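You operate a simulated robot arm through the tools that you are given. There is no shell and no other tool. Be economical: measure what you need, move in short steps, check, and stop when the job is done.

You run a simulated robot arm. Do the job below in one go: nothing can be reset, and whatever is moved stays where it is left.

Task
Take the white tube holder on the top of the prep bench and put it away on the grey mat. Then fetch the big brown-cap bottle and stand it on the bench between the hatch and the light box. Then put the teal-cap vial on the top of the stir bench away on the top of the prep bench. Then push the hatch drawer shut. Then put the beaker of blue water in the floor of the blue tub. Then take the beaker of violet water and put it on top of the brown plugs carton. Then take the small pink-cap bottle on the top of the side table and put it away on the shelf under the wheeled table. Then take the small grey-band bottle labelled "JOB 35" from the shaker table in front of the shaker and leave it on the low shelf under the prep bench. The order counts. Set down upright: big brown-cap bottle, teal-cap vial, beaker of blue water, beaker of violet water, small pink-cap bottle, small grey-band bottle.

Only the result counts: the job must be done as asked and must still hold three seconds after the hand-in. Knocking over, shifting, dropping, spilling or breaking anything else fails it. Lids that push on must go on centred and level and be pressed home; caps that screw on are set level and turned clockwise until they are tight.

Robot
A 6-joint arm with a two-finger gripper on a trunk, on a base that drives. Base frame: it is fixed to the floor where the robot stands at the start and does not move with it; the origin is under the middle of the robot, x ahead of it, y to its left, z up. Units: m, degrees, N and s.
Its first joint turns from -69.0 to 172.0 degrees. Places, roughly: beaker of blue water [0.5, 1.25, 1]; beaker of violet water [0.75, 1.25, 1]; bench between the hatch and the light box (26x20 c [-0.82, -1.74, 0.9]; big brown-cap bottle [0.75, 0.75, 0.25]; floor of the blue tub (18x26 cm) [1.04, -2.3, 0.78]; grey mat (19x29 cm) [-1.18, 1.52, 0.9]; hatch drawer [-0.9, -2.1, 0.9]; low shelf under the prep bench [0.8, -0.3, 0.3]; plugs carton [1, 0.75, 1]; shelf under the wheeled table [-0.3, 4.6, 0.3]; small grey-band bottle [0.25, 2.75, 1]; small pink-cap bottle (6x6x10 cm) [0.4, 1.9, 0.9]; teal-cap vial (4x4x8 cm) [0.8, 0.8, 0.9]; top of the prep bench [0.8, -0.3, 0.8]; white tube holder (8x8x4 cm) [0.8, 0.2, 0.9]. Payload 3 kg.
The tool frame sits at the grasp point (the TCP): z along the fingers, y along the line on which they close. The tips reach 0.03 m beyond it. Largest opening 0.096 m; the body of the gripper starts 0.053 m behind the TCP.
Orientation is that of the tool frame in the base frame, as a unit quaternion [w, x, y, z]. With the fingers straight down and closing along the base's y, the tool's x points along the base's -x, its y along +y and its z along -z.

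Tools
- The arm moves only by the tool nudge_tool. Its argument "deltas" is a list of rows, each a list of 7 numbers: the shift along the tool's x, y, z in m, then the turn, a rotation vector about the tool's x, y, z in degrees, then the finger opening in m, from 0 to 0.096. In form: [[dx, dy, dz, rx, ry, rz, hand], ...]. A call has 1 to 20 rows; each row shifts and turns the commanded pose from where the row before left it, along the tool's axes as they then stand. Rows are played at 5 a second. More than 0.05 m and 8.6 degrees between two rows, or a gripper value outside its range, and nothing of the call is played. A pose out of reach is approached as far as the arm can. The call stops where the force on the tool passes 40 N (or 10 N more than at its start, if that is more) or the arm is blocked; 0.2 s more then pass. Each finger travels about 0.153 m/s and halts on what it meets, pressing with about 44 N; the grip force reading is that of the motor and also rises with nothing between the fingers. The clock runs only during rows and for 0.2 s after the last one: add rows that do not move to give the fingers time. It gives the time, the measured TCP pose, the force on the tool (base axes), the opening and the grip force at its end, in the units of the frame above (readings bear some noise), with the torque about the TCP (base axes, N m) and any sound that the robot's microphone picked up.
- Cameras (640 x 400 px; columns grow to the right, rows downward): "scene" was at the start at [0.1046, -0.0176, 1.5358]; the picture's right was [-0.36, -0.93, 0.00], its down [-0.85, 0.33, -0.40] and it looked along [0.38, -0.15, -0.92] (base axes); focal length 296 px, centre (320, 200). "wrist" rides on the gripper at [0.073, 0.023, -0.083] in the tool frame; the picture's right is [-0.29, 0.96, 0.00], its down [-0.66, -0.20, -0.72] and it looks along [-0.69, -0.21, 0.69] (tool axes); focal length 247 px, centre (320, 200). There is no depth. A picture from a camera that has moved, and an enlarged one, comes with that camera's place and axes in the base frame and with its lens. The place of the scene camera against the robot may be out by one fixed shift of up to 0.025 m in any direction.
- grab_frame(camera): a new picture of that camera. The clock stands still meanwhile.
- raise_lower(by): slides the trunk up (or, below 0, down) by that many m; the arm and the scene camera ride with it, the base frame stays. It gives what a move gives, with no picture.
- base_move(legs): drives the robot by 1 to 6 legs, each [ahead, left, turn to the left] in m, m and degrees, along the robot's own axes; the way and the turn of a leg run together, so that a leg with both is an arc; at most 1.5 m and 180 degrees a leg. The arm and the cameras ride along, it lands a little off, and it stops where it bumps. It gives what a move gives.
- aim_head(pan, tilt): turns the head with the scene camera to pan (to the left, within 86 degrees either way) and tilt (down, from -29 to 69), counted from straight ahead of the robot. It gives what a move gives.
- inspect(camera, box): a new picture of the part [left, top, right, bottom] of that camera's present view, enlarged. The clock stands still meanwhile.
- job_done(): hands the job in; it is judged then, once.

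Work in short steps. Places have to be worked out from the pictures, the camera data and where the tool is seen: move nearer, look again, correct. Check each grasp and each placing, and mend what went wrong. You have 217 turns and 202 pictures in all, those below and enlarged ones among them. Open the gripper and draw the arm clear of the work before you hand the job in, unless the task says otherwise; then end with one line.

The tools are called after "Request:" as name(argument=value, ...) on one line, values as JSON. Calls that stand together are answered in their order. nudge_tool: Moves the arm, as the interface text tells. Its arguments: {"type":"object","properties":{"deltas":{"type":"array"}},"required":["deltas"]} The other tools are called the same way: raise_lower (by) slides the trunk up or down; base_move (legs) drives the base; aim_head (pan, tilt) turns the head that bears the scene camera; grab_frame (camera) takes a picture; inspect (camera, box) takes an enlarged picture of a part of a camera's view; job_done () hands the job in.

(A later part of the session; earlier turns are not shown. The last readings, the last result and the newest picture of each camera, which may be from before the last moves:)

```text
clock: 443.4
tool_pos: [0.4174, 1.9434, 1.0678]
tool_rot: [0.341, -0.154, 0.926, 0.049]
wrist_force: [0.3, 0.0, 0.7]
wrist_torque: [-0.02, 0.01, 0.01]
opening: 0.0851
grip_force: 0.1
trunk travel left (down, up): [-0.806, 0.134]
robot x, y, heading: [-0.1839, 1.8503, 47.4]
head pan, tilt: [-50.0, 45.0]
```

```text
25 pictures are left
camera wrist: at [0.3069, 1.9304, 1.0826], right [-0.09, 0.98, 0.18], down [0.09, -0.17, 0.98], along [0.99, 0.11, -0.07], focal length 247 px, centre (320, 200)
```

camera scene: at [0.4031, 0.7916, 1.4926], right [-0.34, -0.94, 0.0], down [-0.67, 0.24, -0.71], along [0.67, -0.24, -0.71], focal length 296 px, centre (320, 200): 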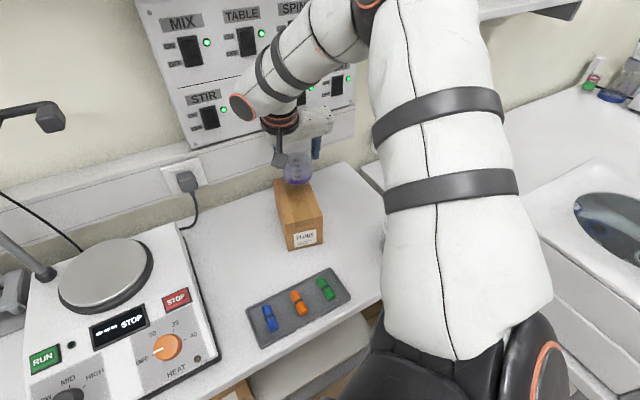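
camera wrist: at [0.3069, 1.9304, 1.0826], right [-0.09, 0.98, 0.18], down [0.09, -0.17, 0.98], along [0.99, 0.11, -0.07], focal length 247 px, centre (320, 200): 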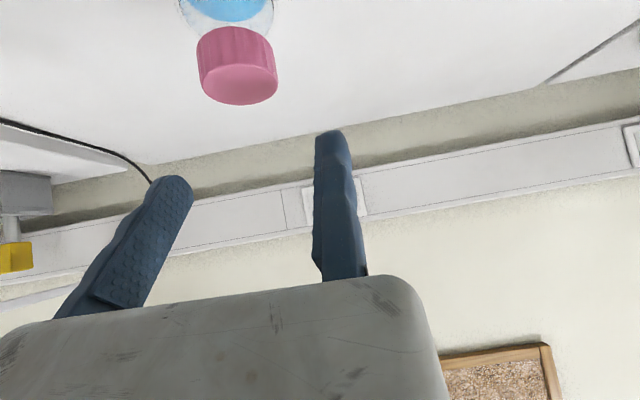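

Cap top at (0.463, 1.907, 0.989). I close the last 3.5 cm and lower to grip height.

Request:
base_move(legs=[[0.021, -0.0285, 0]])

Request:
raise_lower(by=-0.07)

Request:
grab_frame(camera="wrist")

```text
clock: 444.2
tool_pos: [0.4509, 1.9392, 1.0706]
tool_rot: [0.344, -0.153, 0.925, 0.048]
wrist_force: [0.7, 0.7, -0.7]
wrist_torque: [0.01, 0.01, -0.01]
opening: 0.0849
grip_force: 0.2
trunk travel left (down, up): [-0.806, 0.134]
robot x, y, heading: [-0.1457, 1.848, 47.1]
head pan, tilt: [-50.0, 45.0]
```

```text
clock: 445.3
tool_pos: [0.4522, 1.9375, 0.9976]
tool_rot: [0.342, -0.152, 0.926, 0.049]
wrist_force: [0.5, -0.1, -0.8]
wrist_torque: [0.01, 0.0, 0.0]
opening: 0.085
grip_force: 0.0
trunk travel left (down, up): [-0.736, 0.204]
robot x, y, heading: [-0.1461, 1.8467, 47.0]
head pan, tilt: [-50.0, 45.0]
```

```text
24 pictures are left
camera wrist: at [0.3418, 1.9255, 1.0125], right [-0.09, 0.98, 0.18], down [0.09, -0.17, 0.98], along [0.99, 0.11, -0.07], focal length 247 px, centre (320, 200)
```

wrist: 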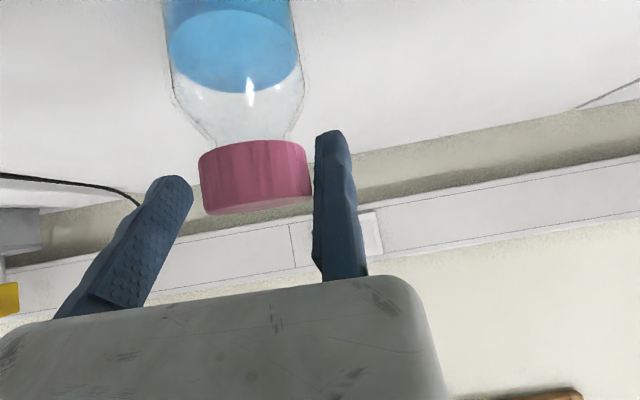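

The bottle's body is wider than its cap and would graze the fixed finger; I shift 9 mm outward, lower, and close.

Request:
nudge_tool(deltas=[[0, 0.009, 0, 0, 0, 0, 0.09], [0, 0, 0, 0, 0, 0, 0.09]])

Request:
raise_lower(by=-0.046)

Request:
nudge_tool(deltas=[[0, 0, 0, 0, 0, 0, 0.08], [0, 0, 0, 0, 0, 0, 0.07], [0, 0, 0, 0, 0, 0, 0.06], [0, 0, 0, 0, 0, 0, 0.04], [0, 0, 0, 0, 0, 0, 0.03], [0, 0, 0, 0, 0, 0, 0.03]])

Request:
grab_frame(camera="wrist")

```text
clock: 445.9
tool_pos: [0.4497, 1.9455, 0.9981]
tool_rot: [0.342, -0.153, 0.926, 0.049]
wrist_force: [-0.1, -0.2, 0.1]
wrist_torque: [0.0, -0.01, 0.0]
opening: 0.0901
grip_force: 0.1
trunk travel left (down, up): [-0.736, 0.204]
robot x, y, heading: [-0.1482, 1.8446, 47.0]
head pan, tilt: [-50.0, 45.0]
```

```text
clock: 446.5
tool_pos: [0.4505, 1.9471, 0.9739]
tool_rot: [0.349, -0.15, 0.924, 0.05]
wrist_force: [2.9, -1.6, 24.3]
wrist_torque: [-0.54, 3.37, 0.34]
opening: 0.0901
grip_force: 0.1
trunk travel left (down, up): [-0.705, 0.235]
robot x, y, heading: [-0.1465, 1.8427, 47.1]
head pan, tilt: [-50.0, 45.0]
stopped: the force on the tool passed its limit at 71 N (the readings are from after the stop); the commanded pose is now the measured one
```

```text
clock: 447.9
tool_pos: [0.4525, 1.9462, 0.9735]
tool_rot: [0.353, -0.149, 0.922, 0.048]
wrist_force: [4.5, -2.6, 18.7]
wrist_torque: [-0.54, 2.2, 0.24]
opening: 0.0408
grip_force: 9.2
trunk travel left (down, up): [-0.705, 0.235]
robot x, y, heading: [-0.1448, 1.8476, 47.2]
head pan, tilt: [-50.0, 45.0]
stopped in row 6: the force on the tool passed its limit at 40 N (the readings are from after the stop); the commanded pose is now the measured one
```

```text
23 pictures are left
camera wrist: at [0.3416, 1.9331, 0.9873], right [-0.09, 0.98, 0.18], down [0.07, -0.17, 0.98], along [0.99, 0.1, -0.05], focal length 247 px, centre (320, 200)
```

wrist: 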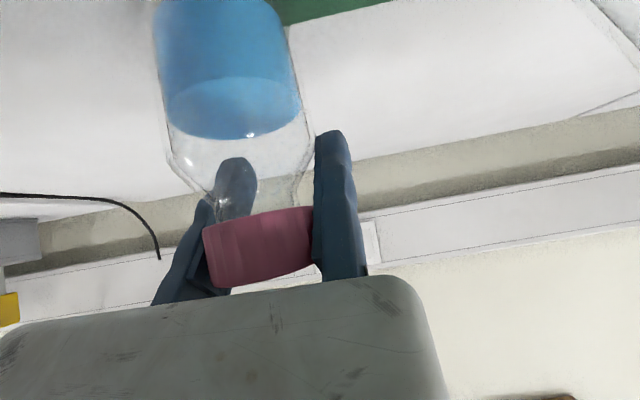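

Something on the hand's rear (camera side) pressed on an object in front of the bottle. The fingers hold the neck. I raise a little to relieve, tighten the grip, and look at the scene.

Request:
raise_lower(by=0.012)

Request:
nudge_tool(deltas=[[0, 0, 0, 0, 0, 0, 0.02], [0, 0, 0, 0, 0, 0, 0.02], [0, 0, 0, 0, 0, 0, 0.02]])

Request:
aim_head(pan=-10, tilt=50)

Request:
grab_frame(camera="scene")

```text
clock: 448.6
tool_pos: [0.453, 1.9473, 0.9835]
tool_rot: [0.349, -0.151, 0.923, 0.05]
wrist_force: [-0.2, -0.5, -2.1]
wrist_torque: [0.07, -0.02, 0.0]
opening: 0.0394
grip_force: 43.8
trunk travel left (down, up): [-0.717, 0.223]
robot x, y, heading: [-0.1452, 1.8459, 47.1]
head pan, tilt: [-50.0, 45.0]
```

```text
clock: 449.4
tool_pos: [0.4539, 1.9461, 0.9828]
tool_rot: [0.35, -0.151, 0.923, 0.049]
wrist_force: [0.5, -0.3, -1.6]
wrist_torque: [0.08, -0.01, 0.0]
opening: 0.0394
grip_force: 44.3
trunk travel left (down, up): [-0.717, 0.223]
robot x, y, heading: [-0.147, 1.8455, 47.0]
head pan, tilt: [-50.0, 45.0]
```

```text
clock: 450.4
tool_pos: [0.4542, 1.9466, 0.9839]
tool_rot: [0.349, -0.151, 0.924, 0.049]
wrist_force: [0.1, 0.1, -1.3]
wrist_torque: [0.06, -0.06, 0.02]
opening: 0.0398
grip_force: 43.9
trunk travel left (down, up): [-0.717, 0.223]
robot x, y, heading: [-0.1478, 1.841, 47.1]
head pan, tilt: [-10.0, 50.0]
```

```text
22 pictures are left
camera scene: at [-0.051, 1.9321, 1.3623], right [0.6, -0.8, 0.0], down [-0.61, -0.46, -0.64], along [0.51, 0.39, -0.77], focal length 296 px, centre (320, 200)
```

scene: 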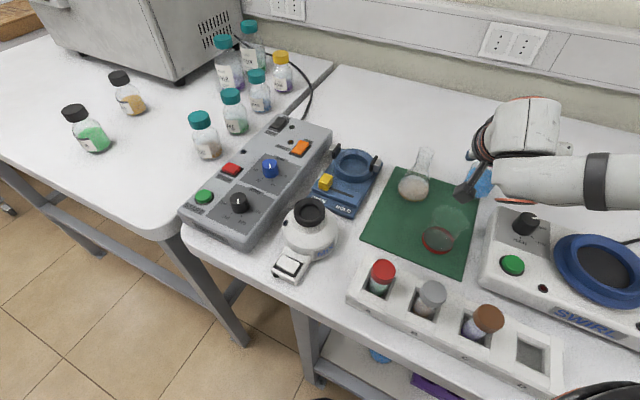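

Request:
inspect(camera="scene", box=[370, 120, 560, 280])

```text
2.50 times, centred on (465, 200) of scene
camera zoom: at [-0.051, 1.9321, 1.3623], right [0.6, -0.8, 0.0], down [-0.61, -0.46, -0.64], along [0.51, 0.39, -0.77], focal length 741 px, centre (-42, 200)
```

zoom: 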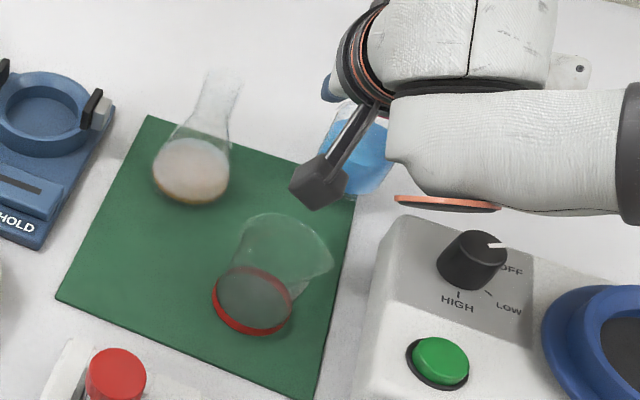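

Nothing appears displaced and the bottle is held. I raise, back off and drive along the aisle toward the wheeled table to look.

Request:
raise_lower(by=0.22)

Request:
base_move(legs=[[-0.2, 0.25, 0], [0, 0, 3], [0.65, 0.7, 0]])

Request:
aim_head(pan=40, tilt=25)

Request:
grab_frame(camera="scene")

```text
clock: 452.8
tool_pos: [0.4542, 1.9462, 1.2053]
tool_rot: [0.349, -0.15, 0.924, 0.048]
wrist_force: [-0.2, -0.3, -2.7]
wrist_torque: [0.04, -0.07, 0.02]
opening: 0.0392
grip_force: 44.1
trunk travel left (down, up): [-0.937, 0.003]
robot x, y, heading: [-0.1472, 1.8462, 46.9]
head pan, tilt: [-10.0, 50.0]
```

```text
clock: 459.9
tool_pos: [0.0117, 2.9498, 1.2032]
tool_rot: [0.348, -0.173, 0.92, 0.058]
wrist_force: [-0.9, -0.2, -2.2]
wrist_torque: [0.05, -0.07, -0.02]
opening: 0.0394
grip_force: 44.3
trunk travel left (down, up): [-0.937, 0.003]
robot x, y, heading: [-0.5849, 2.8206, 49.3]
head pan, tilt: [-10.0, 50.0]
```

```text
clock: 461.1
tool_pos: [0.0108, 2.9511, 1.2038]
tool_rot: [0.349, -0.17, 0.92, 0.055]
wrist_force: [0.2, 0.4, -1.7]
wrist_torque: [0.05, 0.0, 0.0]
opening: 0.0394
grip_force: 43.8
trunk travel left (down, up): [-0.937, 0.003]
robot x, y, heading: [-0.5843, 2.8246, 49.9]
head pan, tilt: [40.0, 25.0]
```

```text
20 pictures are left
camera scene: at [-0.5518, 2.9566, 1.6198], right [1.0, -0.01, 0.0], down [0.0, -0.42, -0.91], along [0.0, 0.91, -0.42], focal length 296 px, centre (320, 200)
```

scene: 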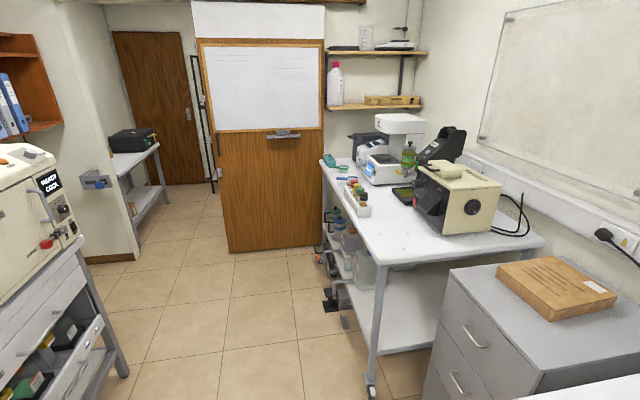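

The wheeled table's shelf has free space near its front-left corner (≈(−0.18, 4.22)). I go around on the aisle side, keeping the hand clear, and line up facing it.

Request:
base_move(legs=[[-0.238, 0.283, 0], [0, 0, -11.4], [0.442, 0.555, 0], [0.442, 0.556, 0]])

Request:
raise_lower(by=-0.4)

Request:
raise_lower(by=-0.3)

Request:
aim_head(pan=-30, tilt=25)

Request:
grab_frame(camera="scene")

```text
clock: 471.2
tool_pos: [-0.3649, 4.2592, 1.203]
tool_rot: [0.352, -0.084, 0.932, 0.024]
wrist_force: [-0.7, -0.4, -1.9]
wrist_torque: [0.01, -0.05, -0.03]
opening: 0.039
grip_force: 43.5
trunk travel left (down, up): [-0.937, 0.003]
robot x, y, heading: [-0.9773, 4.246, 38.5]
head pan, tilt: [40.0, 25.0]
```

```text
clock: 473.1
tool_pos: [-0.3641, 4.2599, 1.0373]
tool_rot: [0.365, -0.084, 0.927, 0.023]
wrist_force: [-3.2, -0.7, 14.4]
wrist_torque: [0.24, -0.35, 0.0]
opening: 0.0397
grip_force: 43.8
trunk travel left (down, up): [-0.762, 0.178]
robot x, y, heading: [-0.9773, 4.2475, 38.7]
head pan, tilt: [40.0, 25.0]
stopped: the force on the tool passed its limit at 55 N (the readings are from after the stop); the commanded pose is now the measured one
```

```text
clock: 473.8
tool_pos: [-0.3624, 4.261, 1.0152]
tool_rot: [0.365, -0.085, 0.927, 0.023]
wrist_force: [-5.8, -3.0, 4.5]
wrist_torque: [0.15, -0.08, 0.05]
opening: 0.0398
grip_force: 43.9
trunk travel left (down, up): [-0.739, 0.201]
robot x, y, heading: [-0.9758, 4.2446, 38.8]
head pan, tilt: [40.0, 25.0]
stopped: the force on the tool passed its limit at 46 N (the readings are from after the stop); the commanded pose is now the measured one
```

```text
clock: 475.2
tool_pos: [-0.3624, 4.2609, 1.0161]
tool_rot: [0.365, -0.085, 0.927, 0.023]
wrist_force: [-3.4, -1.1, 0.3]
wrist_torque: [0.06, -0.06, 0.01]
opening: 0.0398
grip_force: 44.5
trunk travel left (down, up): [-0.739, 0.201]
robot x, y, heading: [-0.9767, 4.2475, 38.7]
head pan, tilt: [-30.0, 25.0]
```

```text
19 pictures are left
camera scene: at [-0.8463, 4.2953, 1.4217], right [0.15, -0.99, 0.0], down [-0.42, -0.06, -0.91], along [0.9, 0.14, -0.42], focal length 296 px, centre (320, 200)
```

scene: 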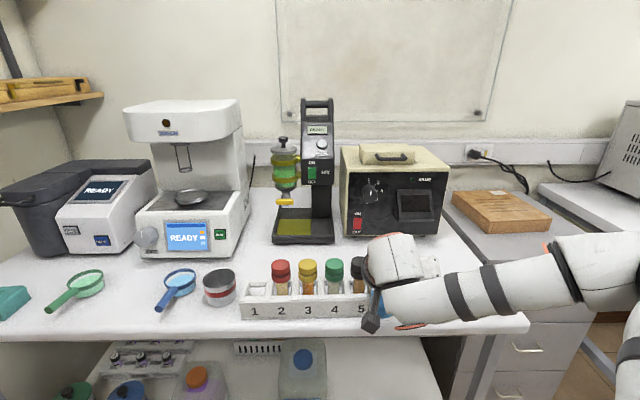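

The bottle came down on the tube rack at the table's edge – the table reaches further out than I judged. I raise at once and inspect.

Request:
raise_lower(by=0.15)

Request:
inspect(camera="scene", box=[200, 130, 460, 300])

Request:
grab_frame(camera="wrist")

```text
clock: 476.9
tool_pos: [-0.3619, 4.2603, 1.1637]
tool_rot: [0.365, -0.085, 0.927, 0.022]
wrist_force: [-0.1, -0.1, -2.6]
wrist_torque: [-0.01, -0.03, 0.04]
opening: 0.0394
grip_force: 43.8
trunk travel left (down, up): [-0.889, 0.051]
robot x, y, heading: [-0.9775, 4.2471, 38.9]
head pan, tilt: [-30.0, 25.0]
```

```text
2.35 times, centred on (330, 215) of scene
camera zoom: at [-0.8446, 4.2955, 1.5715], right [0.15, -0.99, 0.0], down [-0.42, -0.06, -0.91], along [0.9, 0.14, -0.42], focal length 698 px, centre (296, 165)
```

zoom: 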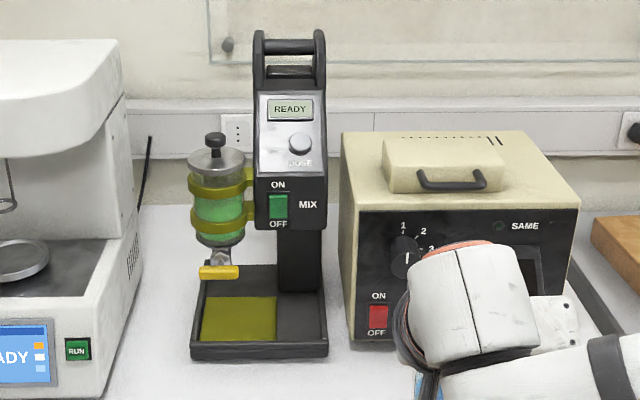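

```text
17 pictures are left
camera wrist: at [-0.4736, 4.264, 1.1747], right [0.04, 0.98, 0.18], down [0.02, -0.18, 0.98], along [1.0, -0.04, -0.03], focal length 247 px, centre (320, 200)
```

wrist: 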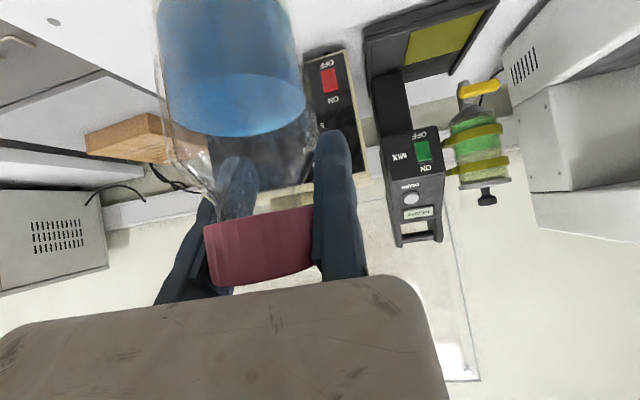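

The bottle is still held. I back off and look down at the rack to see whether anything was disturbed.

Request:
base_move(legs=[[-0.125, 0.1, 0]])

Request:
aim_head(pan=-32, tilt=48)

Request:
grab_frame(camera="scene")

```text
clock: 478.4
tool_pos: [-0.517, 4.2631, 1.1627]
tool_rot: [0.363, -0.087, 0.928, 0.023]
wrist_force: [-0.1, -0.3, -2.1]
wrist_torque: [0.03, -0.04, 0.01]
opening: 0.0397
grip_force: 43.9
trunk travel left (down, up): [-0.889, 0.051]
robot x, y, heading: [-1.1341, 4.2465, 38.9]
head pan, tilt: [-30.0, 25.0]
```

```text
clock: 479.2
tool_pos: [-0.5211, 4.2625, 1.1648]
tool_rot: [0.366, -0.087, 0.926, 0.023]
wrist_force: [-0.4, 0.7, -1.8]
wrist_torque: [0.07, -0.07, -0.01]
opening: 0.0398
grip_force: 44.0
trunk travel left (down, up): [-0.889, 0.051]
robot x, y, heading: [-1.1331, 4.2425, 38.9]
head pan, tilt: [-32.0, 48.0]
```

```text
16 pictures are left
camera scene: at [-1.0169, 4.2915, 1.5369], right [0.12, -0.99, 0.0], down [-0.74, -0.09, -0.67], along [0.66, 0.08, -0.74], focal length 296 px, centre (320, 200)
```

scene: 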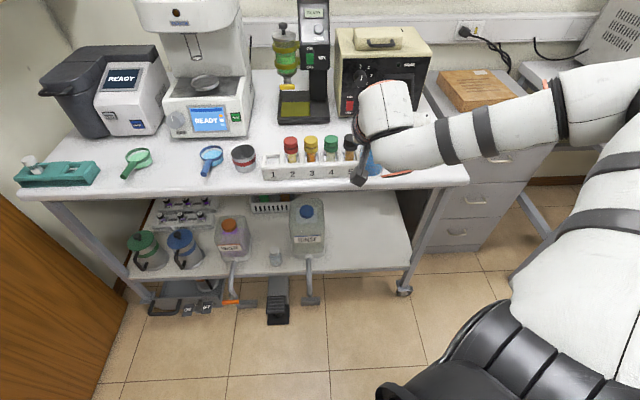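

Rack and tubes look undisturbed. From this clear spot (table edge at x≈−0.41) I lower the trunk fully outside the table, then look under it.

Request:
base_move(legs=[[-0.08, 0.01, 0]])

Request:
raise_lower(by=-0.4)

Request:
raise_lower(by=-0.32)

Request:
grab_frame(camera="wrist")

```text
clock: 480.3
tool_pos: [-0.5863, 4.2216, 1.1625]
tool_rot: [0.363, -0.087, 0.927, 0.022]
wrist_force: [-0.2, 0.2, -1.2]
wrist_torque: [0.04, -0.04, 0.0]
opening: 0.0393
grip_force: 44.2
trunk travel left (down, up): [-0.889, 0.051]
robot x, y, heading: [-1.2018, 4.2051, 38.8]
head pan, tilt: [-32.0, 48.0]
```

```text
clock: 484.1
tool_pos: [-0.5875, 4.2212, 0.7647]
tool_rot: [0.365, -0.087, 0.927, 0.023]
wrist_force: [0.4, 0.2, -2.0]
wrist_torque: [0.08, -0.02, 0.01]
opening: 0.0395
grip_force: 43.9
trunk travel left (down, up): [-0.489, 0.451]
robot x, y, heading: [-1.2026, 4.2035, 39.0]
head pan, tilt: [-32.0, 48.0]
```

```text
clock: 487.3
tool_pos: [-0.5894, 4.2207, 0.445]
tool_rot: [0.364, -0.088, 0.927, 0.024]
wrist_force: [-0.4, 0.2, -2.5]
wrist_torque: [0.05, -0.06, 0.02]
opening: 0.0394
grip_force: 43.7
trunk travel left (down, up): [-0.169, 0.771]
robot x, y, heading: [-1.2025, 4.2089, 38.7]
head pan, tilt: [-32.0, 48.0]
```

```text
15 pictures are left
camera wrist: at [-0.7013, 4.2242, 0.4548], right [0.04, 0.98, 0.18], down [0.03, -0.18, 0.98], along [1.0, -0.03, -0.03], focal length 247 px, centre (320, 200)
```

wrist: 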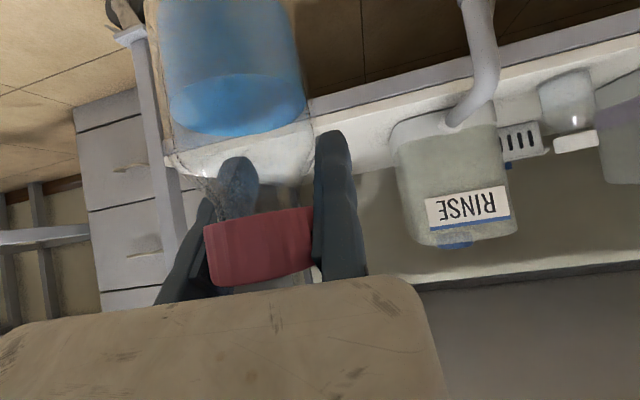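

Shelf seems at z≈0.34, free between leg (y≈3.97) and the RINSE container (y≈4.33). I raise 4 cm and move in.

Request:
raise_lower(by=0.04)

Request:
base_move(legs=[[-0.031, -0.039, 0], [0.27, -0.216, 0]])

Request:
grab_frame(camera="wrist")

```text
clock: 488.1
tool_pos: [-0.5866, 4.2211, 0.4837]
tool_rot: [0.364, -0.088, 0.927, 0.024]
wrist_force: [-0.5, 0.5, -2.6]
wrist_torque: [0.09, -0.06, 0.01]
opening: 0.0394
grip_force: 44.1
trunk travel left (down, up): [-0.209, 0.731]
robot x, y, heading: [-1.2006, 4.2046, 38.9]
head pan, tilt: [-32.0, 48.0]
```

```text
clock: 490.9
tool_pos: [-0.2427, 4.1745, 0.4845]
tool_rot: [0.364, -0.088, 0.927, 0.024]
wrist_force: [0.7, -0.6, -1.6]
wrist_torque: [0.03, -0.03, 0.03]
opening: 0.0395
grip_force: 44.2
trunk travel left (down, up): [-0.209, 0.731]
robot x, y, heading: [-0.8585, 4.1598, 39.2]
head pan, tilt: [-32.0, 48.0]
```

```text
14 pictures are left
camera wrist: at [-0.3558, 4.1781, 0.4947], right [0.04, 0.98, 0.18], down [0.03, -0.18, 0.98], along [1.0, -0.03, -0.03], focal length 247 px, centre (320, 200)
```

wrist: 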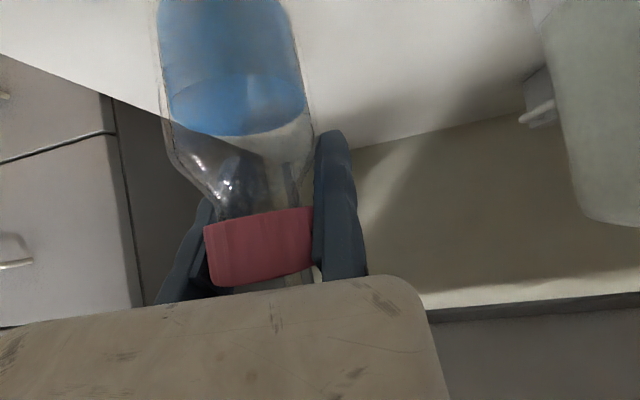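

Well over the shelf. I lower to contact.

Request:
raise_lower(by=-0.045)

Request:
raise_lower(by=-0.01)

```text
clock: 491.8
tool_pos: [-0.244, 4.1753, 0.4394]
tool_rot: [0.364, -0.088, 0.927, 0.023]
wrist_force: [-0.3, -0.2, -1.2]
wrist_torque: [0.04, -0.05, 0.01]
opening: 0.0395
grip_force: 44.2
trunk travel left (down, up): [-0.164, 0.776]
robot x, y, heading: [-0.8566, 4.1573, 39.1]
head pan, tilt: [-32.0, 48.0]
```

```text
clock: 492.4
tool_pos: [-0.2431, 4.1754, 0.4279]
tool_rot: [0.364, -0.088, 0.927, 0.023]
wrist_force: [0.3, -0.6, -2.4]
wrist_torque: [0.06, -0.02, -0.02]
opening: 0.0393
grip_force: 44.0
trunk travel left (down, up): [-0.154, 0.786]
robot x, y, heading: [-0.8569, 4.1572, 39.1]
head pan, tilt: [-32.0, 48.0]
```

Request:
raise_lower(by=-0.01)

Request:
raise_lower(by=-0.008)

```text
clock: 492.9
tool_pos: [-0.243, 4.1753, 0.4186]
tool_rot: [0.364, -0.088, 0.927, 0.024]
wrist_force: [-0.2, -0.2, -2.4]
wrist_torque: [0.06, -0.03, 0.04]
opening: 0.0394
grip_force: 43.9
trunk travel left (down, up): [-0.144, 0.796]
robot x, y, heading: [-0.8551, 4.1548, 39.2]
head pan, tilt: [-32.0, 48.0]
```

```text
clock: 493.5
tool_pos: [-0.2437, 4.1754, 0.4113]
tool_rot: [0.365, -0.088, 0.927, 0.024]
wrist_force: [0.2, -0.4, -1.7]
wrist_torque: [0.07, -0.05, 0.04]
opening: 0.0393
grip_force: 43.6
trunk travel left (down, up): [-0.136, 0.804]
robot x, y, heading: [-0.8564, 4.1574, 39.1]
head pan, tilt: [-32.0, 48.0]
```

Request:
raise_lower(by=-0.01)

Request:
raise_lower(by=-0.007)

```text
clock: 494.1
tool_pos: [-0.2436, 4.1754, 0.4068]
tool_rot: [0.371, -0.088, 0.924, 0.022]
wrist_force: [8.5, 1.0, 34.7]
wrist_torque: [-0.62, 0.67, 0.17]
opening: 0.04
grip_force: 43.7
trunk travel left (down, up): [-0.126, 0.814]
robot x, y, heading: [-0.8566, 4.1569, 39.1]
head pan, tilt: [-32.0, 48.0]
```

```text
clock: 494.4
tool_pos: [-0.2407, 4.1749, 0.4074]
tool_rot: [0.374, -0.09, 0.923, 0.023]
wrist_force: [-0.4, 0.4, 23.6]
wrist_torque: [-0.29, 0.89, -0.04]
opening: 0.0397
grip_force: 44.6
trunk travel left (down, up): [-0.124, 0.816]
robot x, y, heading: [-0.858, 4.1569, 39.2]
head pan, tilt: [-32.0, 48.0]
stopped: the force on the tool passed its limit at 50 N (the readings are from after the stop); the commanded pose is now the measured one
```

Contact at ≈0.408. I relieve, restore the tiny tilt, settle and release.

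Request:
raise_lower(by=0.005)

Request:
nudge_tool(deltas=[[0, 0, 0, 0, 1.2, 0, 0.02], [0, 0, 0, 0, 0, 0, 0.02]])

Request:
grab_frame(camera="wrist")

```text
clock: 495.0
tool_pos: [-0.2425, 4.175, 0.4062]
tool_rot: [0.369, -0.088, 0.925, 0.022]
wrist_force: [-0.6, -0.8, 0.1]
wrist_torque: [0.01, 0.15, -0.01]
opening: 0.0396
grip_force: 44.3
trunk travel left (down, up): [-0.129, 0.811]
robot x, y, heading: [-0.8573, 4.1575, 39.1]
head pan, tilt: [-32.0, 48.0]
```

```text
clock: 495.6
tool_pos: [-0.2397, 4.1761, 0.4067]
tool_rot: [0.359, -0.09, 0.929, 0.022]
wrist_force: [-0.3, -0.3, -3.5]
wrist_torque: [0.04, -0.06, -0.01]
opening: 0.0398
grip_force: 43.8
trunk travel left (down, up): [-0.129, 0.811]
robot x, y, heading: [-0.857, 4.1588, 39.3]
head pan, tilt: [-32.0, 48.0]
```

```text
13 pictures are left
camera wrist: at [-0.3536, 4.1779, 0.4187], right [0.04, 0.98, 0.17], down [0.04, -0.18, 0.98], along [1.0, -0.03, -0.04], focal length 247 px, centre (320, 200)
```

wrist: 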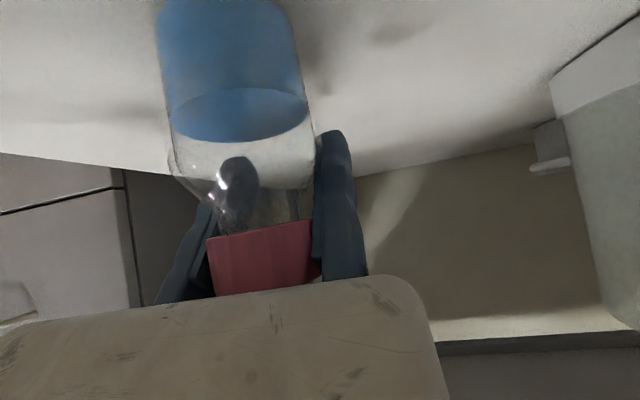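

Request:
nudge_tool(deltas=[[0, 0, 0, 0, 0.9, 0, 0.02], [0, 0, 0, 0, 0, 0, 0.02]])

Request:
raise_lower(by=-0.003)

Request:
nudge_tool(deltas=[[0, 0, 0, 0, 0, 0, 0.048], [0, 0, 0, 0, 0, 0, 0.06], [0, 0, 0, 0, 0, 0, 0.075], [0, 0.006, 0, 0, 0, 0, 0.08], [0, 0, 0, 0, 0, 0, 0.08]])

Request:
raise_lower(by=0.06)

Request:
base_move(legs=[[-0.24, 0.19, 0]])

Request:
grab_frame(camera="wrist")

```text
clock: 496.2
tool_pos: [-0.2411, 4.1752, 0.4071]
tool_rot: [0.352, -0.09, 0.931, 0.021]
wrist_force: [0.2, -0.5, -2.0]
wrist_torque: [0.08, -0.03, -0.02]
opening: 0.0395
grip_force: 44.4
trunk travel left (down, up): [-0.129, 0.811]
robot x, y, heading: [-0.8573, 4.1546, 39.0]
head pan, tilt: [-32.0, 48.0]
```

```text
clock: 496.7
tool_pos: [-0.2415, 4.1747, 0.4072]
tool_rot: [0.354, -0.089, 0.931, 0.021]
wrist_force: [0.4, 0.7, 5.2]
wrist_torque: [-0.02, -0.01, 0.02]
opening: 0.0393
grip_force: 43.9
trunk travel left (down, up): [-0.126, 0.814]
robot x, y, heading: [-0.8578, 4.1594, 39.2]
head pan, tilt: [-32.0, 48.0]
```

```text
clock: 497.9
tool_pos: [-0.2416, 4.1808, 0.4039]
tool_rot: [0.351, -0.09, 0.932, 0.022]
wrist_force: [-1.0, -0.6, 2.6]
wrist_torque: [-0.04, 0.09, 0.03]
opening: 0.08
grip_force: 0.0
trunk travel left (down, up): [-0.126, 0.814]
robot x, y, heading: [-0.8515, 4.1588, 39.2]
head pan, tilt: [-32.0, 48.0]
```

```text
clock: 498.9
tool_pos: [-0.2423, 4.1799, 0.4648]
tool_rot: [0.353, -0.09, 0.931, 0.021]
wrist_force: [0.1, -0.6, -0.3]
wrist_torque: [-0.01, -0.01, 0.01]
opening: 0.0799
grip_force: 0.1
trunk travel left (down, up): [-0.186, 0.754]
robot x, y, heading: [-0.8579, 4.1605, 39.0]
head pan, tilt: [-32.0, 48.0]
```

```text
clock: 501.0
tool_pos: [-0.5471, 4.175, 0.4631]
tool_rot: [0.353, -0.088, 0.931, 0.021]
wrist_force: [-0.5, -0.7, -0.6]
wrist_torque: [0.01, 0.02, 0.0]
opening: 0.0799
grip_force: 0.0
trunk travel left (down, up): [-0.186, 0.754]
robot x, y, heading: [-1.1604, 4.1537, 39.0]
head pan, tilt: [-32.0, 48.0]
```

```text
12 pictures are left
camera wrist: at [-0.66, 4.1782, 0.478], right [0.05, 0.98, 0.17], down [0.05, -0.17, 0.98], along [1.0, -0.04, -0.06], focal length 247 px, centre (320, 200)
```

wrist: 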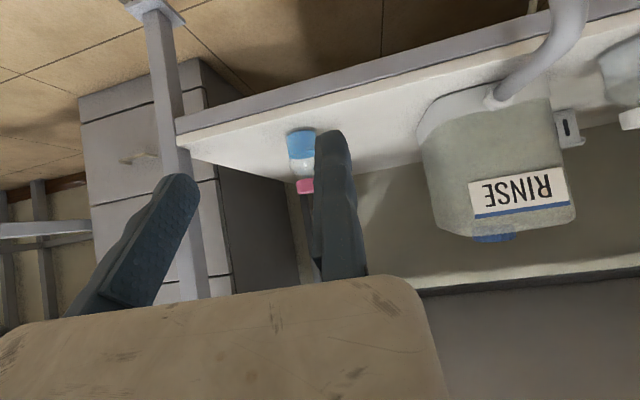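

Pink-cap bottle stands upright on the shelf. Last: the JOB 35 bottle on the shaker table. I raise the trunk, drive there and inspect.

Request:
raise_lower(by=0.4)

Request:
raise_lower(by=0.35)

Request:
base_move(legs=[[-0.609, -1.308, 0]])

Request:
aim_head(pan=-33, tilt=35)

Request:
grab_frame(camera="scene")

```text
clock: 504.8
tool_pos: [-0.5481, 4.174, 0.8649]
tool_rot: [0.353, -0.089, 0.931, 0.021]
wrist_force: [0.2, 0.1, 0.4]
wrist_torque: [-0.01, 0.0, 0.0]
opening: 0.0798
grip_force: 0.1
trunk travel left (down, up): [-0.586, 0.354]
robot x, y, heading: [-1.1624, 4.152, 39.3]
head pan, tilt: [-32.0, 48.0]
```

```text
clock: 508.2
tool_pos: [-0.55, 4.1748, 1.2144]
tool_rot: [0.353, -0.087, 0.931, 0.02]
wrist_force: [0.3, -0.4, -2.0]
wrist_torque: [0.02, 0.04, -0.01]
opening: 0.0799
grip_force: 0.0
trunk travel left (down, up): [-0.936, 0.004]
robot x, y, heading: [-1.1615, 4.1547, 38.9]
head pan, tilt: [-32.0, 48.0]
```

```text
clock: 515.4
tool_pos: [-0.2159, 2.7504, 1.214]
tool_rot: [0.353, -0.079, 0.932, 0.018]
wrist_force: [-0.6, 0.7, -0.2]
wrist_torque: [0.04, 0.02, 0.0]
opening: 0.0801
grip_force: 0.0
trunk travel left (down, up): [-0.936, 0.004]
robot x, y, heading: [-0.8316, 2.7388, 38.1]
head pan, tilt: [-32.0, 48.0]
```

```text
clock: 516.2
tool_pos: [-0.2167, 2.7507, 1.2155]
tool_rot: [0.353, -0.08, 0.932, 0.018]
wrist_force: [0.7, 0.3, -0.5]
wrist_torque: [0.02, -0.03, -0.01]
opening: 0.08
grip_force: 0.1
trunk travel left (down, up): [-0.936, 0.004]
robot x, y, heading: [-0.8316, 2.7373, 37.8]
head pan, tilt: [-33.0, 35.0]
```

```text
11 pictures are left
camera scene: at [-0.7034, 2.782, 1.6029], right [0.09, -1.0, 0.0], down [-0.57, -0.05, -0.82], along [0.82, 0.07, -0.57], focal length 296 px, centre (320, 200)
```

scene: 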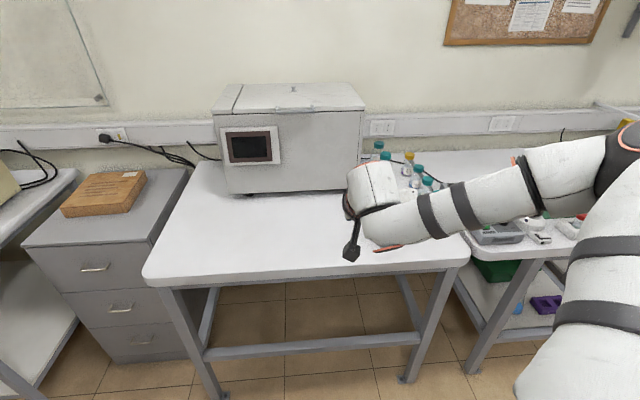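

The two black-capped bottles are hidden behind the hand. I lower 0.15 in front of the table and use the wrist camera to read the labels.

Request:
raise_lower(by=-0.16)

Request:
inspect(camera="wrist", box=[60, 0, 460, 200])

```text
clock: 518.0
tool_pos: [-0.2154, 2.7513, 1.0552]
tool_rot: [0.353, -0.079, 0.932, 0.018]
wrist_force: [-0.7, 1.1, -0.2]
wrist_torque: [0.0, 0.0, 0.0]
opening: 0.0799
grip_force: 0.0
trunk travel left (down, up): [-0.776, 0.164]
robot x, y, heading: [-0.8281, 2.7403, 37.8]
head pan, tilt: [-33.0, 35.0]
```

```text
1.60 times, centred on (260, 100) of wrist
camera zoom: at [-0.3276, 2.7558, 1.068], right [0.06, 0.98, 0.17], down [0.05, -0.17, 0.98], along [1.0, -0.05, -0.06], focal length 395 px, centre (416, 360)
```

zoom: 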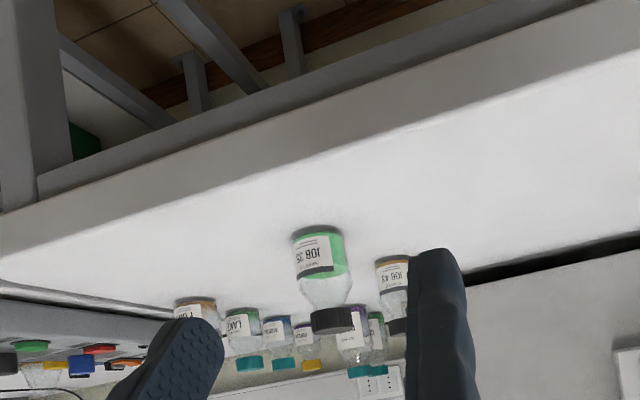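

The green one seems to read JOB 35; I enlarge to be certain.

Request:
inspect(camera="wrist", box=[230, 130, 330, 220])

```text
4.44 times, centred on (280, 175) of wrist
camera zoom: at [-0.3276, 2.7558, 1.068], right [0.06, 0.98, 0.17], down [0.05, -0.17, 0.98], along [1.0, -0.05, -0.06], focal length 1098 px, centre (498, 311)
```

zoom: 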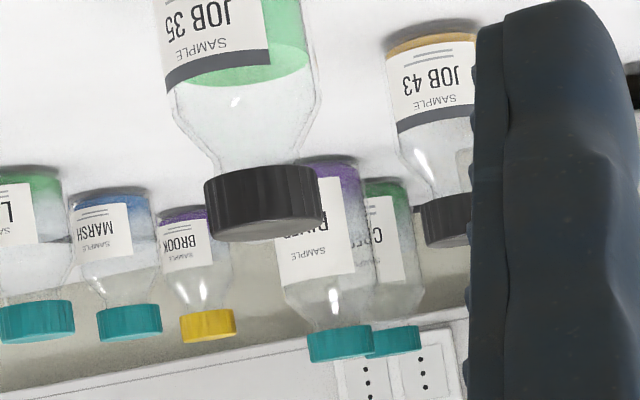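

Confirmed: JOB 35 with the grey band, at ≈ (0.068, 2.658). I move the hand over it and check.

Request:
base_move(legs=[[0.183, -0.217, 0]])

Request:
nudge_tool(deltas=[[0, 0, 0, 0, 0, 0, 0.09], [0, 0, 0, 0, 0, 0, 0.09]])

Request:
grab_frame(camera="wrist")

```text
clock: 520.0
tool_pos: [0.0585, 2.6926, 1.0551]
tool_rot: [0.352, -0.079, 0.933, 0.017]
wrist_force: [0.3, 0.1, 0.0]
wrist_torque: [0.01, -0.03, -0.01]
opening: 0.0801
grip_force: 0.1
trunk travel left (down, up): [-0.776, 0.164]
robot x, y, heading: [-0.5569, 2.6807, 37.9]
head pan, tilt: [-33.0, 35.0]
```

```text
clock: 520.6
tool_pos: [0.0595, 2.6921, 1.0555]
tool_rot: [0.353, -0.079, 0.932, 0.018]
wrist_force: [-0.6, -0.1, 0.4]
wrist_torque: [0.04, 0.02, 0.01]
opening: 0.0898
grip_force: 0.1
trunk travel left (down, up): [-0.776, 0.164]
robot x, y, heading: [-0.5547, 2.682, 37.8]
head pan, tilt: [-33.0, 35.0]
```

```text
8 pictures are left
camera wrist: at [-0.0526, 2.6974, 1.0678], right [0.06, 0.98, 0.17], down [0.05, -0.17, 0.98], along [1.0, -0.06, -0.06], focal length 247 px, centre (320, 200)
```

wrist: 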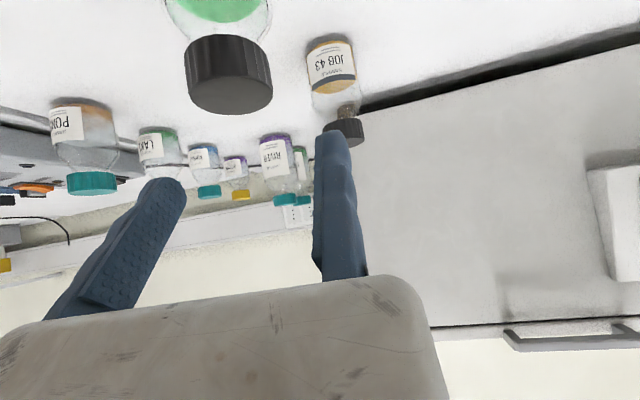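

Bottle axis ≈ (0.084, 2.649). I correct 2 cm forward, lower beside it, and check before closing.

Request:
base_move(legs=[[0.012, -0.015, 0]])

Request:
raise_lower(by=-0.055)

Request:
grab_frame(camera="wrist")

```text
clock: 521.4
tool_pos: [0.0743, 2.6883, 1.0561]
tool_rot: [0.354, -0.079, 0.932, 0.016]
wrist_force: [-0.4, -0.2, 0.4]
wrist_torque: [0.02, -0.01, 0.01]
opening: 0.0902
grip_force: 0.0
trunk travel left (down, up): [-0.776, 0.164]
robot x, y, heading: [-0.5375, 2.6765, 37.9]
head pan, tilt: [-33.0, 35.0]
```

```text
clock: 522.3
tool_pos: [0.0783, 2.6882, 1.0003]
tool_rot: [0.353, -0.079, 0.932, 0.017]
wrist_force: [-0.6, 0.3, -0.2]
wrist_torque: [0.04, -0.01, 0.01]
opening: 0.0903
grip_force: 0.1
trunk travel left (down, up): [-0.721, 0.219]
robot x, y, heading: [-0.5352, 2.6784, 37.9]
head pan, tilt: [-33.0, 35.0]
```

```text
7 pictures are left
camera wrist: at [-0.0347, 2.693, 1.0131], right [0.06, 0.98, 0.17], down [0.05, -0.17, 0.98], along [1.0, -0.06, -0.06], focal length 247 px, centre (320, 200)
```

wrist: 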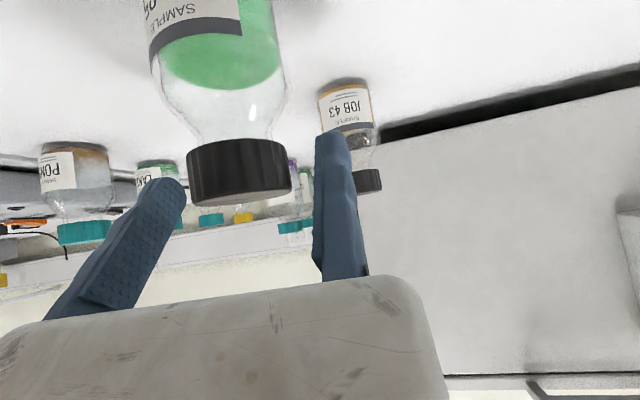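

Good clearance. I lower 4.3 cm, close gradually, and lift a little.

Request:
raise_lower(by=-0.043)

Request:
nudge_tool(deltas=[[0, 0, 0, 0, 0, 0, 0.08], [0, 0, 0, 0, 0, 0, 0.07], [0, 0, 0, 0, 0, 0, 0.06], [0, 0, 0, 0, 0, 0, 0.05], [0, 0, 0, 0, 0, 0, 0.035], [0, 0, 0, 0, 0, 0, 0.02], [0, 0, 0, 0, 0, 0, 0.02]])

Request:
raise_lower(by=0.25)

Request:
grab_frame(camera="wrist")

```text
clock: 523.2
tool_pos: [0.0769, 2.6867, 0.956]
tool_rot: [0.352, -0.08, 0.932, 0.017]
wrist_force: [0.4, -0.6, -0.3]
wrist_torque: [0.01, 0.03, 0.04]
opening: 0.0902
grip_force: 0.0
trunk travel left (down, up): [-0.678, 0.262]
robot x, y, heading: [-0.5438, 2.6798, 37.9]
head pan, tilt: [-33.0, 35.0]
```

```text
clock: 524.8
tool_pos: [0.0786, 2.6872, 0.9554]
tool_rot: [0.352, -0.079, 0.933, 0.017]
wrist_force: [0.9, -0.7, 1.5]
wrist_torque: [-0.08, -0.03, 0.03]
opening: 0.0544
grip_force: 43.7
trunk travel left (down, up): [-0.678, 0.262]
robot x, y, heading: [-0.5395, 2.6779, 38.2]
head pan, tilt: [-33.0, 35.0]
```

```text
clock: 527.4
tool_pos: [0.0791, 2.6866, 1.2062]
tool_rot: [0.352, -0.08, 0.932, 0.017]
wrist_force: [0.4, 0.4, -2.4]
wrist_torque: [0.05, -0.05, -0.01]
opening: 0.0544
grip_force: 43.9
trunk travel left (down, up): [-0.928, 0.012]
robot x, y, heading: [-0.5372, 2.6816, 37.8]
head pan, tilt: [-33.0, 35.0]
```

```text
6 pictures are left
camera wrist: at [-0.0338, 2.6928, 1.2197], right [0.06, 0.98, 0.17], down [0.05, -0.17, 0.98], along [1.0, -0.06, -0.06], focal length 247 px, centre (320, 200)
```

wrist: 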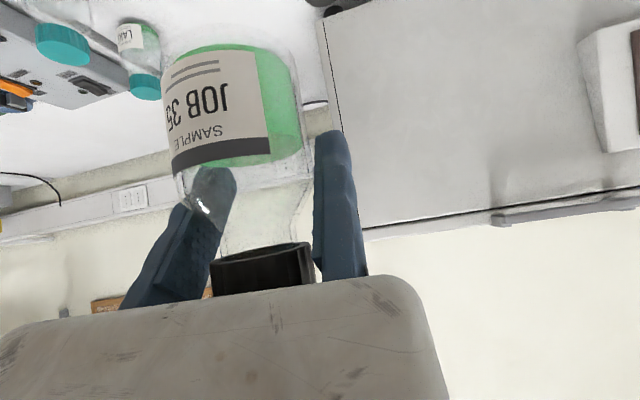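

JOB 35 is held upright. I drive back along the aisle to the prep bench, stopping in front of a free part of its low shelf (≈(0.51, −0.53)).

Request:
base_move(legs=[[-0.237, 0.184, 0], [-0.562, -0.909, 0], [-0.562, -0.909, 0], [-0.562, -0.909, 0]])

Request:
raise_lower(by=-0.4)

Request:
aim_head(pan=-30, tilt=40)

Request:
grab_frame(camera="scene")

```text
clock: 544.6
tool_pos: [0.1498, -0.4772, 1.2072]
tool_rot: [0.353, -0.084, 0.932, 0.019]
wrist_force: [-0.3, -1.2, -1.7]
wrist_torque: [0.04, -0.05, 0.03]
opening: 0.0544
grip_force: 43.9
trunk travel left (down, up): [-0.928, 0.012]
robot x, y, heading: [-0.4667, -0.4911, 38.5]
head pan, tilt: [-33.0, 35.0]
```

```text
clock: 548.5
tool_pos: [0.1496, -0.4778, 0.8078]
tool_rot: [0.352, -0.083, 0.932, 0.019]
wrist_force: [-0.2, -0.3, -2.1]
wrist_torque: [0.05, -0.01, -0.02]
opening: 0.0545
grip_force: 43.8
trunk travel left (down, up): [-0.528, 0.412]
robot x, y, heading: [-0.4647, -0.4909, 38.4]
head pan, tilt: [-33.0, 35.0]
```

```text
clock: 549.1
tool_pos: [0.1499, -0.4774, 0.8056]
tool_rot: [0.352, -0.084, 0.932, 0.019]
wrist_force: [-0.8, 0.2, -2.3]
wrist_torque: [0.09, -0.04, -0.03]
opening: 0.0545
grip_force: 43.8
trunk travel left (down, up): [-0.528, 0.412]
robot x, y, heading: [-0.4646, -0.4941, 38.3]
head pan, tilt: [-30.0, 40.0]
```

```text
5 pictures are left
camera scene: at [-0.3415, -0.446, 1.1874], right [0.15, -0.99, 0.0], down [-0.64, -0.09, -0.77], along [0.76, 0.11, -0.64], focal length 296 px, centre (320, 200)
```

scene: 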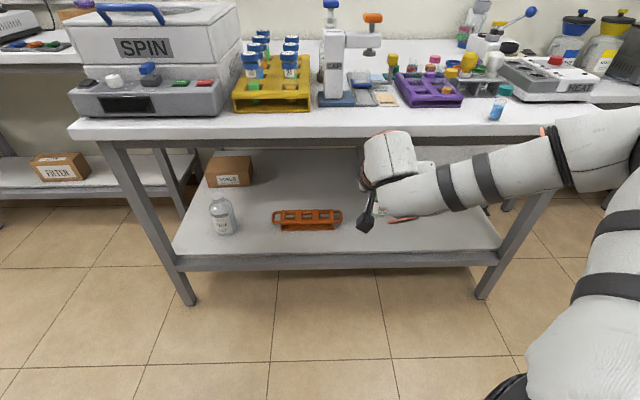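

Clear view: the shelf right of the orange rack is free. I lower to just above shelf height, then move in.

Request:
raise_lower(by=-0.345)

Request:
base_move(legs=[[-0.0286, -0.036, 0], [0.15, -0.119, 0]])

Request:
grab_frame(camera="wrist")

```text
clock: 552.5
tool_pos: [0.1503, -0.478, 0.4612]
tool_rot: [0.352, -0.083, 0.932, 0.019]
wrist_force: [-0.3, 0.4, -1.8]
wrist_torque: [0.07, 0.01, -0.01]
opening: 0.0544
grip_force: 44.3
trunk travel left (down, up): [-0.183, 0.757]
robot x, y, heading: [-0.4653, -0.4923, 38.4]
head pan, tilt: [-30.0, 40.0]
```

```text
clock: 554.6
tool_pos: [0.3429, -0.5254, 0.4618]
tool_rot: [0.353, -0.084, 0.932, 0.019]
wrist_force: [0.1, 1.0, -1.8]
wrist_torque: [0.07, -0.01, -0.01]
opening: 0.0546
grip_force: 43.4
trunk travel left (down, up): [-0.183, 0.757]
robot x, y, heading: [-0.2753, -0.5409, 38.4]
head pan, tilt: [-30.0, 40.0]
```

```text
4 pictures are left
camera wrist: at [0.2306, -0.5209, 0.4746], right [0.05, 0.98, 0.17], down [0.05, -0.17, 0.98], along [1.0, -0.05, -0.06], focal length 247 px, centre (320, 200)
```

wrist: 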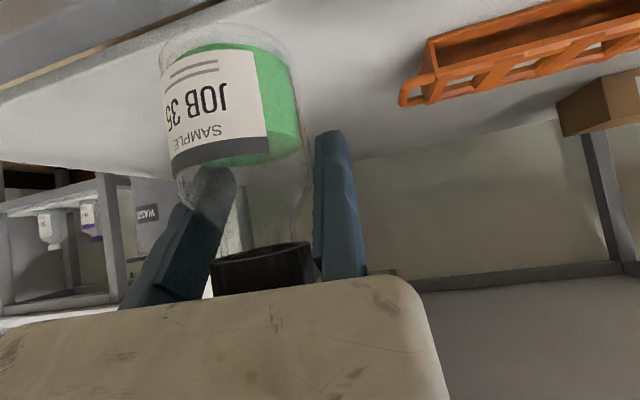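

Path is clear; I move in the remaining 15 cm and lower step by step.

Request:
base_move(legs=[[0.118, -0.096, 0]])

Request:
raise_lower(by=-0.05)

Request:
raise_lower(by=-0.012)

```text
clock: 556.1
tool_pos: [0.4907, -0.5311, 0.4588]
tool_rot: [0.349, -0.086, 0.933, 0.019]
wrist_force: [-0.8, 0.6, -1.6]
wrist_torque: [0.06, -0.05, -0.02]
opening: 0.0544
grip_force: 43.8
trunk travel left (down, up): [-0.183, 0.757]
robot x, y, heading: [-0.1193, -0.5452, 38.2]
head pan, tilt: [-30.0, 40.0]
stopped in leg 1: the robot was blocked; the commanded pose is now the measured one
```

```text
clock: 557.0
tool_pos: [0.4905, -0.5296, 0.4095]
tool_rot: [0.35, -0.088, 0.933, 0.02]
wrist_force: [-0.2, 0.4, -1.1]
wrist_torque: [0.1, -0.03, 0.0]
opening: 0.0546
grip_force: 43.8
trunk travel left (down, up): [-0.133, 0.807]
robot x, y, heading: [-0.1219, -0.5457, 38.3]
head pan, tilt: [-30.0, 40.0]
```

```text
clock: 557.6
tool_pos: [0.49, -0.5312, 0.3967]
tool_rot: [0.349, -0.087, 0.933, 0.019]
wrist_force: [0.2, 0.4, -1.5]
wrist_torque: [0.08, 0.0, -0.02]
opening: 0.0544
grip_force: 43.6
trunk travel left (down, up): [-0.121, 0.819]
robot x, y, heading: [-0.1219, -0.5428, 38.0]
head pan, tilt: [-30.0, 40.0]
```

Something of the robot touched at the very end, but the bottle is over the shelf. I back off 1 cm for safety and continue lowering.

Request:
base_move(legs=[[-0.012, 0.01, 0]])

Request:
raise_lower(by=-0.008)

Request:
inspect(camera="scene", box=[200, 60, 560, 300])

```text
clock: 558.4
tool_pos: [0.4756, -0.5289, 0.3961]
tool_rot: [0.349, -0.087, 0.933, 0.019]
wrist_force: [0.0, 0.2, -1.0]
wrist_torque: [0.06, -0.02, -0.01]
opening: 0.0543
grip_force: 44.4
trunk travel left (down, up): [-0.121, 0.819]
robot x, y, heading: [-0.1366, -0.5428, 38.3]
head pan, tilt: [-30.0, 40.0]
```

```text
clock: 559.0
tool_pos: [0.4746, -0.5294, 0.3893]
tool_rot: [0.348, -0.088, 0.933, 0.02]
wrist_force: [0.0, 0.1, -2.3]
wrist_torque: [0.09, -0.02, 0.03]
opening: 0.0543
grip_force: 44.0
trunk travel left (down, up): [-0.113, 0.827]
robot x, y, heading: [-0.1368, -0.5468, 38.4]
head pan, tilt: [-30.0, 40.0]
```

```text
1.67 times, centred on (380, 180) of scene
camera zoom: at [-0.0132, -0.499, 0.7723], right [0.15, -0.99, 0.0], down [-0.64, -0.09, -0.77], along [0.76, 0.11, -0.64], focal length 494 px, centre (220, 233)
```

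zoom: 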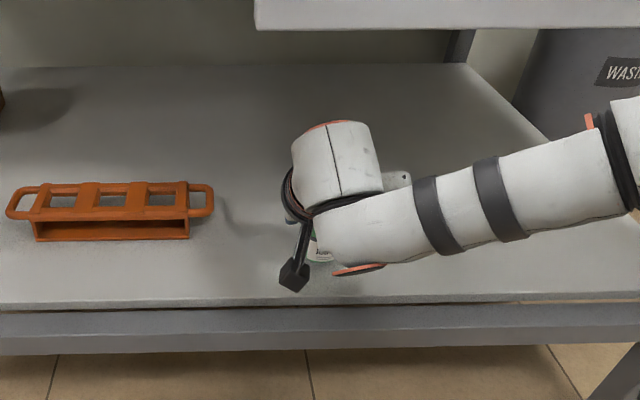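

Position is good on the free shelf. I lower in small steps to contact.

Request:
raise_lower(by=-0.006)

Request:
raise_lower(by=-0.005)

```text
clock: 559.5
tool_pos: [0.4748, -0.5299, 0.3822]
tool_rot: [0.349, -0.088, 0.933, 0.019]
wrist_force: [0.3, -0.5, -2.3]
wrist_torque: [0.06, -0.05, 0.02]
opening: 0.0544
grip_force: 44.3
trunk travel left (down, up): [-0.107, 0.833]
robot x, y, heading: [-0.1332, -0.5483, 38.2]
head pan, tilt: [-30.0, 40.0]
```

```text
clock: 560.0
tool_pos: [0.4753, -0.5293, 0.3775]
tool_rot: [0.348, -0.087, 0.933, 0.019]
wrist_force: [0.9, -0.3, -2.2]
wrist_torque: [0.07, -0.04, 0.03]
opening: 0.0544
grip_force: 43.8
trunk travel left (down, up): [-0.102, 0.838]
robot x, y, heading: [-0.1345, -0.5483, 38.5]
head pan, tilt: [-30.0, 40.0]
```

Request:
raise_lower(by=-0.006)

Request:
raise_lower(by=-0.005)

```text
clock: 560.6
tool_pos: [0.4748, -0.5292, 0.3714]
tool_rot: [0.348, -0.088, 0.933, 0.02]
wrist_force: [1.2, -0.3, -2.1]
wrist_torque: [0.06, -0.02, -0.04]
opening: 0.0547
grip_force: 44.6
trunk travel left (down, up): [-0.096, 0.844]
robot x, y, heading: [-0.1383, -0.5485, 38.1]
head pan, tilt: [-30.0, 40.0]
```

```text
clock: 561.1
tool_pos: [0.4746, -0.5291, 0.367]
tool_rot: [0.349, -0.087, 0.933, 0.019]
wrist_force: [-0.4, -0.2, -2.3]
wrist_torque: [0.05, 0.01, 0.04]
opening: 0.0544
grip_force: 44.4
trunk travel left (down, up): [-0.091, 0.849]
robot x, y, heading: [-0.1368, -0.5494, 38.2]
head pan, tilt: [-30.0, 40.0]
```

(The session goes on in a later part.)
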